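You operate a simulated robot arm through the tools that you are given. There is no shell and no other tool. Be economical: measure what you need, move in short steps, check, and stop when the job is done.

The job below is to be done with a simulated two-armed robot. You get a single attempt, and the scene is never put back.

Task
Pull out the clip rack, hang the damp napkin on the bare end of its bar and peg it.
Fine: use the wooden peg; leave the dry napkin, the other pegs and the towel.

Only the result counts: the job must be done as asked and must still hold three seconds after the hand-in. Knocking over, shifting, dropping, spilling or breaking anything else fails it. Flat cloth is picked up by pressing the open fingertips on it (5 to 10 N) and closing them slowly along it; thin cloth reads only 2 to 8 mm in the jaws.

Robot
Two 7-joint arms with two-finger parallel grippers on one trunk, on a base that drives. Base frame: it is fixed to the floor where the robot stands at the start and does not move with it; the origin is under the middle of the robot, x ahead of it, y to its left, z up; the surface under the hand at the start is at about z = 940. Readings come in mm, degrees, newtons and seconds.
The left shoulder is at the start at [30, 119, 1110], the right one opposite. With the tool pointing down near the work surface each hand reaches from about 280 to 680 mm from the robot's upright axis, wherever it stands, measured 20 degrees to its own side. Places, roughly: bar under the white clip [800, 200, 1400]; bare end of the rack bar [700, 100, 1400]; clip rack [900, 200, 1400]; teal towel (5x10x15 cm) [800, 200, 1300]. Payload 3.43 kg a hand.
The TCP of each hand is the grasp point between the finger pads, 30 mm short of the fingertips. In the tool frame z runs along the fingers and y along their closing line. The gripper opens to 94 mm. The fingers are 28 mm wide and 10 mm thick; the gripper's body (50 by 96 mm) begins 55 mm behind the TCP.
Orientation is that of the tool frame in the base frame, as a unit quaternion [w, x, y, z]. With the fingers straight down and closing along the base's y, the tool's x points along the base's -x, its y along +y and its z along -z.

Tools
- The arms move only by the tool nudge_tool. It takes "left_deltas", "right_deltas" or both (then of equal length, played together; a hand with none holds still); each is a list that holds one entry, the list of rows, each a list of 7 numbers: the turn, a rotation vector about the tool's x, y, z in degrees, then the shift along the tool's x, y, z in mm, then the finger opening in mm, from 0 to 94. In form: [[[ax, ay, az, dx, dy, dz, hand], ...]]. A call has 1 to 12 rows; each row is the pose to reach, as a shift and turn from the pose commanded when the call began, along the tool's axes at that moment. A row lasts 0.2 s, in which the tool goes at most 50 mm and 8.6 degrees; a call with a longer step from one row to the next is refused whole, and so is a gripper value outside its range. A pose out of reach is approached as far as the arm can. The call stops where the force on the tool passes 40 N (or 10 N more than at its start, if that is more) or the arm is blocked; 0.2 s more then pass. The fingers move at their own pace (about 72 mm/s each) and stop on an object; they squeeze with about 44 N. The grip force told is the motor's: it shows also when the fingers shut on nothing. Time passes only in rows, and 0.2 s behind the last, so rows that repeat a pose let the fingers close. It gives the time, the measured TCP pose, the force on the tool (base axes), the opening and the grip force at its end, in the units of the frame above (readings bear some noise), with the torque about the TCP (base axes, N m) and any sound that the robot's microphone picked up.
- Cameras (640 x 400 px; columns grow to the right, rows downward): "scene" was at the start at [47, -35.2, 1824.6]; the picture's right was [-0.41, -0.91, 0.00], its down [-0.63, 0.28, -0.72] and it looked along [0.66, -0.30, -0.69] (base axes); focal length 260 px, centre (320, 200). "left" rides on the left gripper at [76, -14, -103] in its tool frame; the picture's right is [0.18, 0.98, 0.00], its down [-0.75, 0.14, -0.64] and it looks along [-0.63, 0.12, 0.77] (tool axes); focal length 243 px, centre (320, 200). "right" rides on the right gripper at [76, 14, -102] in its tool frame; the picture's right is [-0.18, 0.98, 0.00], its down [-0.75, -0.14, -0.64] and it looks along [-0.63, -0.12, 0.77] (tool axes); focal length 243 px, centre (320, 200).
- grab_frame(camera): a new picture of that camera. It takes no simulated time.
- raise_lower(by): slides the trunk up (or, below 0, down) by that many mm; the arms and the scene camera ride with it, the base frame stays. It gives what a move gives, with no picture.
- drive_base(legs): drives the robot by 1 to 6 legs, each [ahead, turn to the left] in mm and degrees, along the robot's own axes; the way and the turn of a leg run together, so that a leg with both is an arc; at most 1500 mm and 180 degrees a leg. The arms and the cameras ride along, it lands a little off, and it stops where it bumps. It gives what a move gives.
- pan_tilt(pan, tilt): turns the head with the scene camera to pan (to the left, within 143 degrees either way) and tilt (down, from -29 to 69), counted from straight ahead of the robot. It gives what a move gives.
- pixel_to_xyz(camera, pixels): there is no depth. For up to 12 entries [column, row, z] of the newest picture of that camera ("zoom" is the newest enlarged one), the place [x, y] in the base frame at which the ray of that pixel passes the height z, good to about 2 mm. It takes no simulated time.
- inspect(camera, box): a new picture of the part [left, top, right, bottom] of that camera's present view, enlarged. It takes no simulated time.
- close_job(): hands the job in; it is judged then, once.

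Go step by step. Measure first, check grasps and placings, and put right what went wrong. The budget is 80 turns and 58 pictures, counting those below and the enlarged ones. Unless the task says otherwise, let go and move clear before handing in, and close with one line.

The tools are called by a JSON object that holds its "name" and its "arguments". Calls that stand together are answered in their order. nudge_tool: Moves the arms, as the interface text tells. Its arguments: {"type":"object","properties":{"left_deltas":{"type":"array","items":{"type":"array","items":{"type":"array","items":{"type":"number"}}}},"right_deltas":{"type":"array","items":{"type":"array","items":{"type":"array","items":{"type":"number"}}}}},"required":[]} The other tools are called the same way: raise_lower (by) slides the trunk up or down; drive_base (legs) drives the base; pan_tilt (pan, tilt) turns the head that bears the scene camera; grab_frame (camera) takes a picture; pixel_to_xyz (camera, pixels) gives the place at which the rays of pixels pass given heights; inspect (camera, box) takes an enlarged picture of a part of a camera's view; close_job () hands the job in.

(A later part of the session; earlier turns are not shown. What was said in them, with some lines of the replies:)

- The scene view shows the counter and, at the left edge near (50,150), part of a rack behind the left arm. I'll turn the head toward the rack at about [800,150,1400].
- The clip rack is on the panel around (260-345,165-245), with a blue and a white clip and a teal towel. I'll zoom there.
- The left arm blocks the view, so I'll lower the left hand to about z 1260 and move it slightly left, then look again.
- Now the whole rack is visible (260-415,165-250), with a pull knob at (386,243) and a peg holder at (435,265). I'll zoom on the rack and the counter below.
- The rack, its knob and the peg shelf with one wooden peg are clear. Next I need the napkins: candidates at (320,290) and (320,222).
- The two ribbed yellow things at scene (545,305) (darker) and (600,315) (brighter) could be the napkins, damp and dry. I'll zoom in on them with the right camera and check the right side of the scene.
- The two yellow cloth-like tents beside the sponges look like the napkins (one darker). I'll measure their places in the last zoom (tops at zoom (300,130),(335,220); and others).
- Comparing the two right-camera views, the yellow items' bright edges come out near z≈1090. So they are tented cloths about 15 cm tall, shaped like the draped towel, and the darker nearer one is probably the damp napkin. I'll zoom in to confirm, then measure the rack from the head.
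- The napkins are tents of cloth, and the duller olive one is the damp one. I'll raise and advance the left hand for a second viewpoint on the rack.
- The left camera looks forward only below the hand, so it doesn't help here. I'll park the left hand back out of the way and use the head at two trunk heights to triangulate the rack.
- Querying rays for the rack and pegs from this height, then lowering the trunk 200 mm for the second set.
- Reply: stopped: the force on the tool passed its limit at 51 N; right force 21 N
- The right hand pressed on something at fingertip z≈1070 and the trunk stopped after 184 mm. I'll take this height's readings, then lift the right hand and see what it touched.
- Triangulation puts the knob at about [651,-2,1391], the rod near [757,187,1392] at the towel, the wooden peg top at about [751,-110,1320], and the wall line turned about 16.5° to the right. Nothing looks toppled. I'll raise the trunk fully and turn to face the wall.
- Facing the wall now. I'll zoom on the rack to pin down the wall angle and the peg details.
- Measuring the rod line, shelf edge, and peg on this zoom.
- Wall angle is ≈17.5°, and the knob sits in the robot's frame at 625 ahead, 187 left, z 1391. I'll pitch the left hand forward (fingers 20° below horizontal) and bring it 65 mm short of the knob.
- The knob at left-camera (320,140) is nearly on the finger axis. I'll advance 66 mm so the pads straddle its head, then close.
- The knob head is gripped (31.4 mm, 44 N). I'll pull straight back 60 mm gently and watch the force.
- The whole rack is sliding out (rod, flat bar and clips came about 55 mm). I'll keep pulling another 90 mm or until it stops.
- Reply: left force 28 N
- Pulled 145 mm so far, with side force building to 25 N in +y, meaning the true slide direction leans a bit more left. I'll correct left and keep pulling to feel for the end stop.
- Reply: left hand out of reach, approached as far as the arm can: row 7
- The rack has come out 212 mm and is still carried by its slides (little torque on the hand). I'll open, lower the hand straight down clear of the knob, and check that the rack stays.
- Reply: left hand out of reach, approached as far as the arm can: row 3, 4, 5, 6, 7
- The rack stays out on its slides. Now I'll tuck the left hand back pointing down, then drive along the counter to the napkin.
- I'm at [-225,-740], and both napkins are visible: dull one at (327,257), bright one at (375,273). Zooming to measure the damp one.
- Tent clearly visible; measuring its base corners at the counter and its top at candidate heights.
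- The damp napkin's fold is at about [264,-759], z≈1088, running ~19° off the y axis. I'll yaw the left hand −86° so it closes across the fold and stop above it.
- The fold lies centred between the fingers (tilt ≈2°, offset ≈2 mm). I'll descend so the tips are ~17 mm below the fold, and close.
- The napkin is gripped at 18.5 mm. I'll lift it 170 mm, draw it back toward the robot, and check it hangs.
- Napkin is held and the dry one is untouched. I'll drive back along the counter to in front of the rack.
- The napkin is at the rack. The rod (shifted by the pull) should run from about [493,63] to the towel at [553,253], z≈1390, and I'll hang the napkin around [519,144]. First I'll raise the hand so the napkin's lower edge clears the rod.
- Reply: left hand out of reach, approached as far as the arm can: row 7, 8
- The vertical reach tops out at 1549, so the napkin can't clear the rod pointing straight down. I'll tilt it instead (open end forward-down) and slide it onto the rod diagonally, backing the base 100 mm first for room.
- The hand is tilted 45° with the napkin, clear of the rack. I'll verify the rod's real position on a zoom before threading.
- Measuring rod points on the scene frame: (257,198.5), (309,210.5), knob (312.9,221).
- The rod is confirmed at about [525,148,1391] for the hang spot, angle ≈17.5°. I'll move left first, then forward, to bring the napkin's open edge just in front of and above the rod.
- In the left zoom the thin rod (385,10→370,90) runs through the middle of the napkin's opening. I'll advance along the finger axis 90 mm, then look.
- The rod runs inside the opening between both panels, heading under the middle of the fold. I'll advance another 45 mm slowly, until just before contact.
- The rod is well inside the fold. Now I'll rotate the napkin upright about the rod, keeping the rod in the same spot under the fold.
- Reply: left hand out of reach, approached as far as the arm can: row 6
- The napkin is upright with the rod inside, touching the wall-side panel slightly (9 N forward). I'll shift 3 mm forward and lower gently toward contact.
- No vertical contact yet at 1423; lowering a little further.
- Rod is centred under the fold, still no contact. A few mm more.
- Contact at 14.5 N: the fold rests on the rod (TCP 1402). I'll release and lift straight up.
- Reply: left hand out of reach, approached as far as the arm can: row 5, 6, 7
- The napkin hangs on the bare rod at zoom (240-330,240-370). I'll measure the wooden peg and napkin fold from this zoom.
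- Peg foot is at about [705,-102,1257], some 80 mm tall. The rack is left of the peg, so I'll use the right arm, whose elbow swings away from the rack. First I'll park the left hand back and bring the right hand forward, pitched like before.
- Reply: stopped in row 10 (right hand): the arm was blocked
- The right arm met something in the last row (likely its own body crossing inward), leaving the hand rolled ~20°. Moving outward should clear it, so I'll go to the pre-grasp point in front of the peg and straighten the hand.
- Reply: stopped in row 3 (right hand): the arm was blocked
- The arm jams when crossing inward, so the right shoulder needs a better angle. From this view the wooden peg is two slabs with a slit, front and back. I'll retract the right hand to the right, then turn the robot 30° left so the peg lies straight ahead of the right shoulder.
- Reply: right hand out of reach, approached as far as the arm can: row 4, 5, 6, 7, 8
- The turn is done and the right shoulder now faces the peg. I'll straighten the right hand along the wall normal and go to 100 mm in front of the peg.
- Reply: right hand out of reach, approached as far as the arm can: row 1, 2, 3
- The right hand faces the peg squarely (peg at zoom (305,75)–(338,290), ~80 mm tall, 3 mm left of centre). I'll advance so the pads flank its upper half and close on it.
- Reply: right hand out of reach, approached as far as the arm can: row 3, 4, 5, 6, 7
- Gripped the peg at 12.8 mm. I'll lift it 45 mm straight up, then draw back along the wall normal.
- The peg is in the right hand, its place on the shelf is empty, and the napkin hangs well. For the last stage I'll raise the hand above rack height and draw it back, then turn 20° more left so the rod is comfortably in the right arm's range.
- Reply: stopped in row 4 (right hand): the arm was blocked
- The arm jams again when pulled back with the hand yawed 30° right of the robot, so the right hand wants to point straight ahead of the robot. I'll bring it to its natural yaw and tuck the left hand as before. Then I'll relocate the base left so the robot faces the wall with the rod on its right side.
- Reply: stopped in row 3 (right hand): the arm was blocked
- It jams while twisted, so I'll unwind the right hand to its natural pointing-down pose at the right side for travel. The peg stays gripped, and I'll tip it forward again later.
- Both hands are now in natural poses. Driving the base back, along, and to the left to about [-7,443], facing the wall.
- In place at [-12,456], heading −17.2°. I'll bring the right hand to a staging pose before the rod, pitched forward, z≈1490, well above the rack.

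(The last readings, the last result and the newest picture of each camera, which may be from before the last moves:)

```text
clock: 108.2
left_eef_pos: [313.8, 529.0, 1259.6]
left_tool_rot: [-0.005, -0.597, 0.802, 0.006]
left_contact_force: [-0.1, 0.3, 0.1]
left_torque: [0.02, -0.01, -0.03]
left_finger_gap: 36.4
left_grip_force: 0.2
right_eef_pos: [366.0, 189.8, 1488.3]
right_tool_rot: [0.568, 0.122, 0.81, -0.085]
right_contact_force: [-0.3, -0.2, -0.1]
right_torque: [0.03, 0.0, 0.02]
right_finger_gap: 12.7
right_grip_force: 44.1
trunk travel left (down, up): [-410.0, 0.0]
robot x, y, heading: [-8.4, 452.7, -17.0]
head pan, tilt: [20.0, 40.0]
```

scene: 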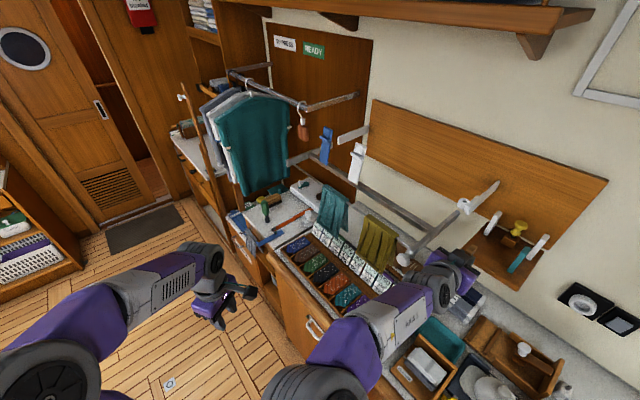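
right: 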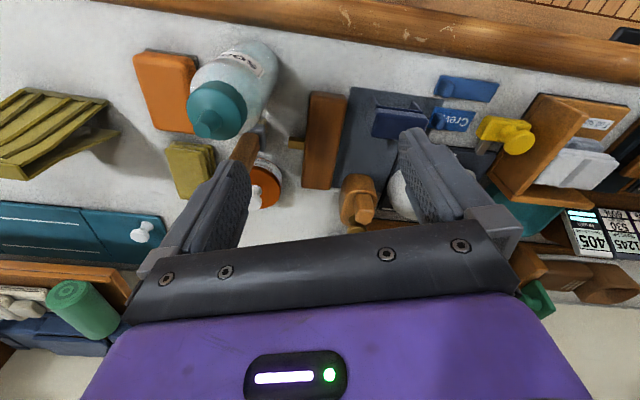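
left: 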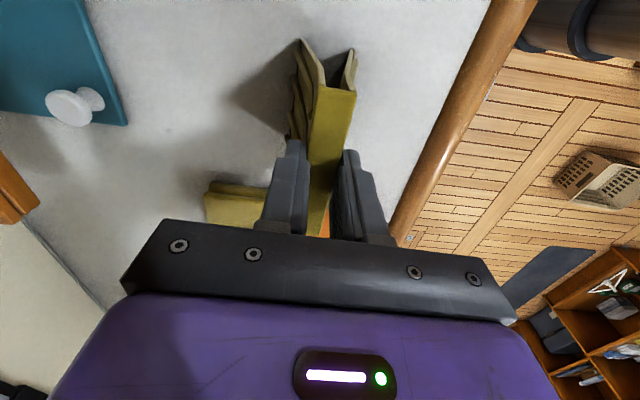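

Staged cleanly. Now moving forward so the peg hovers over the rod at the napkin's middle, and aiming the head there for the one remaining picture.

{"name": "nudge_tool", "arguments": {"right_deltas": [[[0, 0, 0, -10, 0, 33, 0], [0, 0, 0, -20, 0, 66, 0], [0, 0, 0, -30, 0, 99, 0], [0, 0, 0, -39, 0, 130.6, 0], [0, 0, 0, -39, 0, 130.6, 0]]]}}

{"name": "pan_tilt", "arguments": {"pan": -14, "tilt": 40}}

```text
clock: 109.5
left_eef_pos: [314.1, 529.9, 1259.9]
left_tool_rot: [-0.006, -0.597, 0.802, 0.006]
left_contact_force: [-0.2, 0.0, 0.2]
left_torque: [0.02, -0.02, 0.01]
left_finger_gap: 36.2
left_grip_force: 0.0
right_eef_pos: [495.4, 153.6, 1481.4]
right_tool_rot: [0.567, 0.121, 0.81, -0.085]
right_contact_force: [-0.9, -0.1, 0.2]
right_torque: [0.04, -0.03, 0.0]
right_finger_gap: 12.8
right_grip_force: 43.7
trunk travel left (down, up): [-410.0, 0.0]
robot x, y, heading: [-7.1, 453.9, -17.2]
head pan, tilt: [20.0, 40.0]
```

```text
clock: 110.5
left_eef_pos: [313.3, 530.4, 1259.2]
left_tool_rot: [-0.006, -0.598, 0.802, 0.005]
left_contact_force: [-0.5, -0.9, 0.3]
left_torque: [-0.01, 0.0, 0.02]
left_finger_gap: 36.0
left_grip_force: 0.0
right_eef_pos: [495.6, 152.9, 1481.4]
right_tool_rot: [0.566, 0.12, 0.811, -0.085]
right_contact_force: [0.2, -0.7, -0.2]
right_torque: [-0.01, -0.04, 0.03]
right_finger_gap: 12.7
right_grip_force: 44.4
trunk travel left (down, up): [-410.0, 0.0]
robot x, y, heading: [-6.1, 451.1, -17.0]
head pan, tilt: [-14.0, 40.0]
```

I'll lower until near contact first (foot should be ~25 mm above the fold), so the last picture shows the alignment without parallax.

{"name": "nudge_tool", "arguments": {"right_deltas": [[[0, 0, 0, 5.6, 0, 2, 0], [0, 0, 0, 11.3, 0, 4.1, 0], [0, 0, 0, 16, 0, 5.8, 0], [0, 0, 0, 19.7, 0, 7.2, 0]]]}}

```text
clock: 111.5
left_eef_pos: [314.3, 530.6, 1259.7]
left_tool_rot: [-0.007, -0.597, 0.803, 0.006]
left_contact_force: [-0.3, -0.6, -0.3]
left_torque: [-0.01, 0.0, -0.02]
left_finger_gap: 36.1
left_grip_force: 0.0
right_eef_pos: [495.8, 151.9, 1460.1]
right_tool_rot: [0.566, 0.121, 0.811, -0.086]
right_contact_force: [0.4, -0.6, -0.8]
right_torque: [0.03, 0.02, 0.03]
right_finger_gap: 12.7
right_grip_force: 43.7
trunk travel left (down, up): [-410.0, 0.0]
robot x, y, heading: [-11.2, 454.9, -16.9]
head pan, tilt: [-14.0, 40.0]
```

No contact yet; the foot should be a few mm above the fold. Taking the final zoom here.

{"name": "inspect", "arguments": {"camera": "scene", "box": [265, 155, 375, 225]}}

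```text
5.71 times, centred on (320, 190) of scene
```

zoom: 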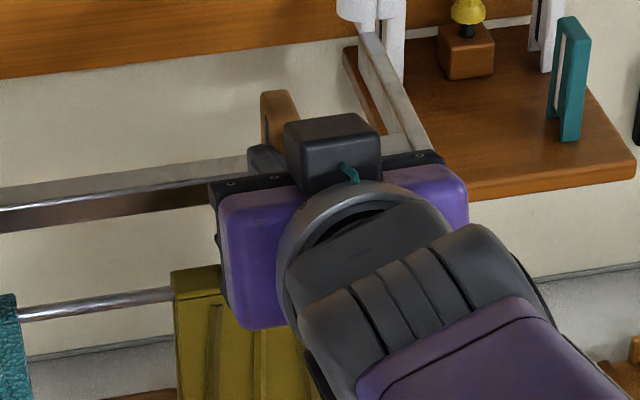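

The gripper hides the foot, but the peg's top (262–298, 92) and the rod (20,315)–(170,293) are measurable. Querying them.

{"name": "pixel_to_xyz", "arguments": {"camera": "zoom", "pixels": [[20, 315, 1385], [170, 294, 1385], [20, 315, 1378], [170, 294, 1378], [172, 272, 1388], [222, 268, 1388], [263, 94, 1478], [288, 90, 1478], [263, 94, 1470], [298, 104, 1478], [564, 18, 1324], [577, 140, 1243]]}}

```text
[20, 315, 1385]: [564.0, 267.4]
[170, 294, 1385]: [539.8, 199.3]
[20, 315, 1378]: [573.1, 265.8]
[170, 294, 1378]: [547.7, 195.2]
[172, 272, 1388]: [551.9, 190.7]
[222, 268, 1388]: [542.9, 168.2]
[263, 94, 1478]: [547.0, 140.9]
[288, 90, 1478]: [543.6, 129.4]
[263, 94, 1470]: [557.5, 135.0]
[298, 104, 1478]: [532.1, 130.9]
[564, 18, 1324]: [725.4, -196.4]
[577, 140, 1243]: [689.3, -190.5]
```

Geometry: the peg spans roughly +15 to +50 mm ahead of the TCP, so its slot centre is ~+32. The rod is at n≈457, which makes the TCP only ~2 mm too far forward. I'll correct that and lower gently, feeling for contact.

{"name": "nudge_tool", "arguments": {"right_deltas": [[[0, 0, 0, 0.7, 0, -1.9, 0], [0, 0, 0, 4.5, 0, -0.5, 0], [0, 0, 0, 8.2, 0, 0.8, 0], [0, 0, 0, 10.1, 0, 1.5, 0]]]}}

```text
clock: 112.5
left_eef_pos: [314.4, 530.1, 1260.1]
left_tool_rot: [-0.006, -0.597, 0.802, 0.005]
left_contact_force: [-0.1, -0.8, 0.2]
left_torque: [0.01, 0.02, 0.0]
left_finger_gap: 36.0
left_grip_force: 0.1
right_eef_pos: [494.6, 154.7, 1449.9]
right_tool_rot: [0.567, 0.121, 0.811, -0.086]
right_contact_force: [0.6, 0.7, 0.1]
right_torque: [0.04, 0.0, 0.0]
right_finger_gap: 12.6
right_grip_force: 44.0
trunk travel left (down, up): [-410.0, 0.0]
robot x, y, heading: [-4.6, 454.7, -17.1]
head pan, tilt: [-14.0, 40.0]
```

No contact at 1450. Lowering 6 mm more.

{"name": "nudge_tool", "arguments": {"right_deltas": [[[0, 0, 0, 1.9, 0, 0.7, 0], [0, 0, 0, 3.8, 0, 1.4, 0], [0, 0, 0, 5.6, 0, 2, 0]]]}}

```text
clock: 113.2
left_eef_pos: [314.9, 530.1, 1259.8]
left_tool_rot: [-0.006, -0.596, 0.803, 0.006]
left_contact_force: [0.7, 0.9, 0.7]
left_torque: [-0.02, -0.01, -0.03]
left_finger_gap: 36.1
left_grip_force: 0.1
right_eef_pos: [494.6, 152.8, 1445.6]
right_tool_rot: [0.568, 0.12, 0.81, -0.085]
right_contact_force: [4.2, -1.2, 5.4]
right_torque: [-0.14, -0.47, -0.04]
right_finger_gap: 12.6
right_grip_force: 43.8
trunk travel left (down, up): [-410.0, 0.0]
robot x, y, heading: [-11.1, 454.9, -17.0]
head pan, tilt: [-14.0, 40.0]
```

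Light contact: force forward and up with the moment placing it on the fold's rear edge, so the rear prong is catching. I'll raise 4 mm, shift 3 mm forward, and lower again.

{"name": "nudge_tool", "arguments": {"right_deltas": [[[0, 0, 0, -3.8, 0, -1.4, 0], [0, 0, 0, -4.8, 0, 1.4, 0], [0, 0, 0, -1, 0, 2.8, 0], [0, 0, 0, 2.7, 0, 4.2, 0], [0, 0, 0, 4.6, 0, 4.9, 0]]]}}

```text
clock: 114.5
left_eef_pos: [312.4, 531.3, 1258.5]
left_tool_rot: [-0.006, -0.597, 0.802, 0.006]
left_contact_force: [0.6, 0.4, 0.0]
left_torque: [0.01, -0.03, 0.02]
left_finger_gap: 36.0
left_grip_force: 0.0
right_eef_pos: [496.2, 152.6, 1442.0]
right_tool_rot: [0.569, 0.121, 0.809, -0.086]
right_contact_force: [-2.4, -1.4, 13.8]
right_torque: [-0.24, -0.2, -0.13]
right_finger_gap: 12.4
right_grip_force: 43.8
trunk travel left (down, up): [-410.0, 0.0]
robot x, y, heading: [-10.0, 455.2, -16.9]
head pan, tilt: [-14.0, 40.0]
```

Now the contact is near both edges (vertical 14 N, moment at +25). The slot is about centred; I'll shift 1 mm back and press down more.

{"name": "nudge_tool", "arguments": {"right_deltas": [[[0, 0, 0, 0.3, 0, -0.9, 0], [0, 0, 0, 3.2, 0, 0.1, 0], [0, 0, 0, 6, 0, 1.1, 0], [0, 0, 0, 8.8, 0, 2.1, 0]]]}}

```text
clock: 115.5
left_eef_pos: [310.8, 531.4, 1260.2]
left_tool_rot: [-0.006, -0.598, 0.802, 0.004]
left_contact_force: [-0.4, -0.2, 0.8]
left_torque: [0.0, 0.0, -0.01]
left_finger_gap: 35.9
left_grip_force: 0.1
right_eef_pos: [493.5, 154.0, 1437.4]
right_tool_rot: [0.575, 0.12, 0.805, -0.086]
right_contact_force: [-5.7, -1.4, 35.0]
right_torque: [-0.39, -0.83, -0.04]
right_finger_gap: 12.6
right_grip_force: 43.8
trunk travel left (down, up): [-410.0, 0.0]
robot x, y, heading: [-9.3, 453.1, -17.1]
head pan, tilt: [-14.0, 40.0]
```

At 35 N the resultant is exactly over the rod centre (+32.7), and the peg has sunk ~9 mm since first touch, so it's going on with an interference fit. Pressing further.

{"name": "nudge_tool", "arguments": {"right_deltas": [[[0, 0, 0, 2.8, 0, 1, 0], [0, 0, 0, 5.6, 0, 2.1, 0], [0, 0, 0, 8.5, 0, 3.1, 0]]]}}

```text
clock: 116.2
left_eef_pos: [313.2, 531.2, 1260.5]
left_tool_rot: [-0.007, -0.597, 0.802, 0.004]
left_contact_force: [0.7, -0.1, 0.1]
left_torque: [-0.04, 0.02, -0.02]
left_finger_gap: 35.8
left_grip_force: 0.1
right_eef_pos: [495.2, 154.4, 1420.8]
right_tool_rot: [0.57, 0.121, 0.808, -0.086]
right_contact_force: [0.0, 0.5, 19.4]
right_torque: [-0.16, -0.57, -0.02]
right_finger_gap: 12.7
right_grip_force: 44.6
trunk travel left (down, up): [-410.0, 0.0]
robot x, y, heading: [-11.1, 455.3, -17.1]
head pan, tilt: [-14.0, 40.0]
```

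It snapped down 17 mm and the force fell to 19 N: the peg has gone over the fold and rod. A little more to seat it.

{"name": "nudge_tool", "arguments": {"right_deltas": [[[0, 0, 0, 2.8, 0, 1, 0], [0, 0, 0, 5.6, 0, 2.1, 0], [0, 0, 0, 7.5, 0, 2.8, 0]]]}}

```text
clock: 117.0
left_eef_pos: [309.1, 532.3, 1261.1]
left_tool_rot: [-0.006, -0.597, 0.802, 0.004]
left_contact_force: [0.7, -0.3, 0.2]
left_torque: [0.02, -0.02, -0.02]
left_finger_gap: 36.1
left_grip_force: 0.1
right_eef_pos: [495.4, 154.6, 1420.6]
right_tool_rot: [0.577, 0.119, 0.804, -0.085]
right_contact_force: [-4.1, -0.7, 38.0]
right_torque: [-0.39, -1.07, -0.08]
right_finger_gap: 12.8
right_grip_force: 43.6
trunk travel left (down, up): [-410.0, 0.0]
robot x, y, heading: [-8.4, 456.0, -17.2]
head pan, tilt: [-14.0, 40.0]
```

Hard stop at 1420.6 (38 N): the peg is fully seated. I'll relieve the push and check that it holds against a light upward pull before opening.

{"name": "nudge_tool", "arguments": {"right_deltas": [[[0, 0, 0, -4, 0, -1.4, 0], [0, 0, 0, -8.5, 0, -3.1, 0], [0, 0, 0, -11, 0, -4, 0], [0, 0, 0, -11, 0, -4, 0]]]}}

```text
clock: 118.0
left_eef_pos: [314.2, 530.5, 1259.8]
left_tool_rot: [-0.007, -0.597, 0.802, 0.005]
left_contact_force: [0.0, -0.4, -0.3]
left_torque: [-0.01, 0.01, 0.0]
left_finger_gap: 35.7
left_grip_force: 0.0
right_eef_pos: [498.2, 153.7, 1422.0]
right_tool_rot: [0.565, 0.121, 0.812, -0.086]
right_contact_force: [0.2, 2.2, 2.6]
right_torque: [-0.01, -0.09, 0.03]
right_finger_gap: 12.4
right_grip_force: 44.2
trunk travel left (down, up): [-410.0, 0.0]
robot x, y, heading: [-9.3, 451.8, -17.2]
head pan, tilt: [-14.0, 40.0]
```

Force is nearly neutral at 1422. Opening and withdrawing straight back from the peg, slowly at first.

{"name": "nudge_tool", "arguments": {"right_deltas": [[[0, 0, 0, 0, 0, 0, 24], [0, 0, 0, 0, 0, 0, 44], [0, 0, 0, 0, 0, 0, 44], [0, 0, 0, 5, 0, -14, 44], [0, 0, 0, 10, 0, -28, 44], [0, 0, 0, 20, 0, -56, 44], [0, 0, 0, 34, 0, -94, 44], [0, 0, 0, 44, 0, -122, 44]]]}}

```text
clock: 119.8
left_eef_pos: [313.5, 530.3, 1259.9]
left_tool_rot: [-0.006, -0.597, 0.802, 0.005]
left_contact_force: [0.1, -0.1, 0.0]
left_torque: [-0.02, -0.01, 0.02]
left_finger_gap: 35.9
left_grip_force: 0.1
right_eef_pos: [372.6, 189.9, 1423.0]
right_tool_rot: [0.567, 0.121, 0.81, -0.085]
right_contact_force: [0.1, 0.1, -0.9]
right_torque: [-0.01, 0.0, -0.02]
right_finger_gap: 43.8
right_grip_force: 0.1
trunk travel left (down, up): [-410.0, 0.0]
robot x, y, heading: [-9.5, 452.7, -16.9]
head pan, tilt: [-14.0, 40.0]
```

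The right hand came free with no contact force and no sounds. The peg was seated over the napkin and rod, and both hands are clear, so I'm handing in.

{"name": "close_job", "arguments": {}}

```text
The job is handed in.
```

I pulled the clip rack out about 21 cm, hung the damp napkin on the bare end of its bar and pressed the wooden peg on over it. I had no pictures left to see the peg after letting go, so I judged that it holds from the force readings. I took the duller of the two yellow napkins as the damp one. Early on, the right hand pressed on something on the counter when I lowered the trunk; I saw nothing knocked over.
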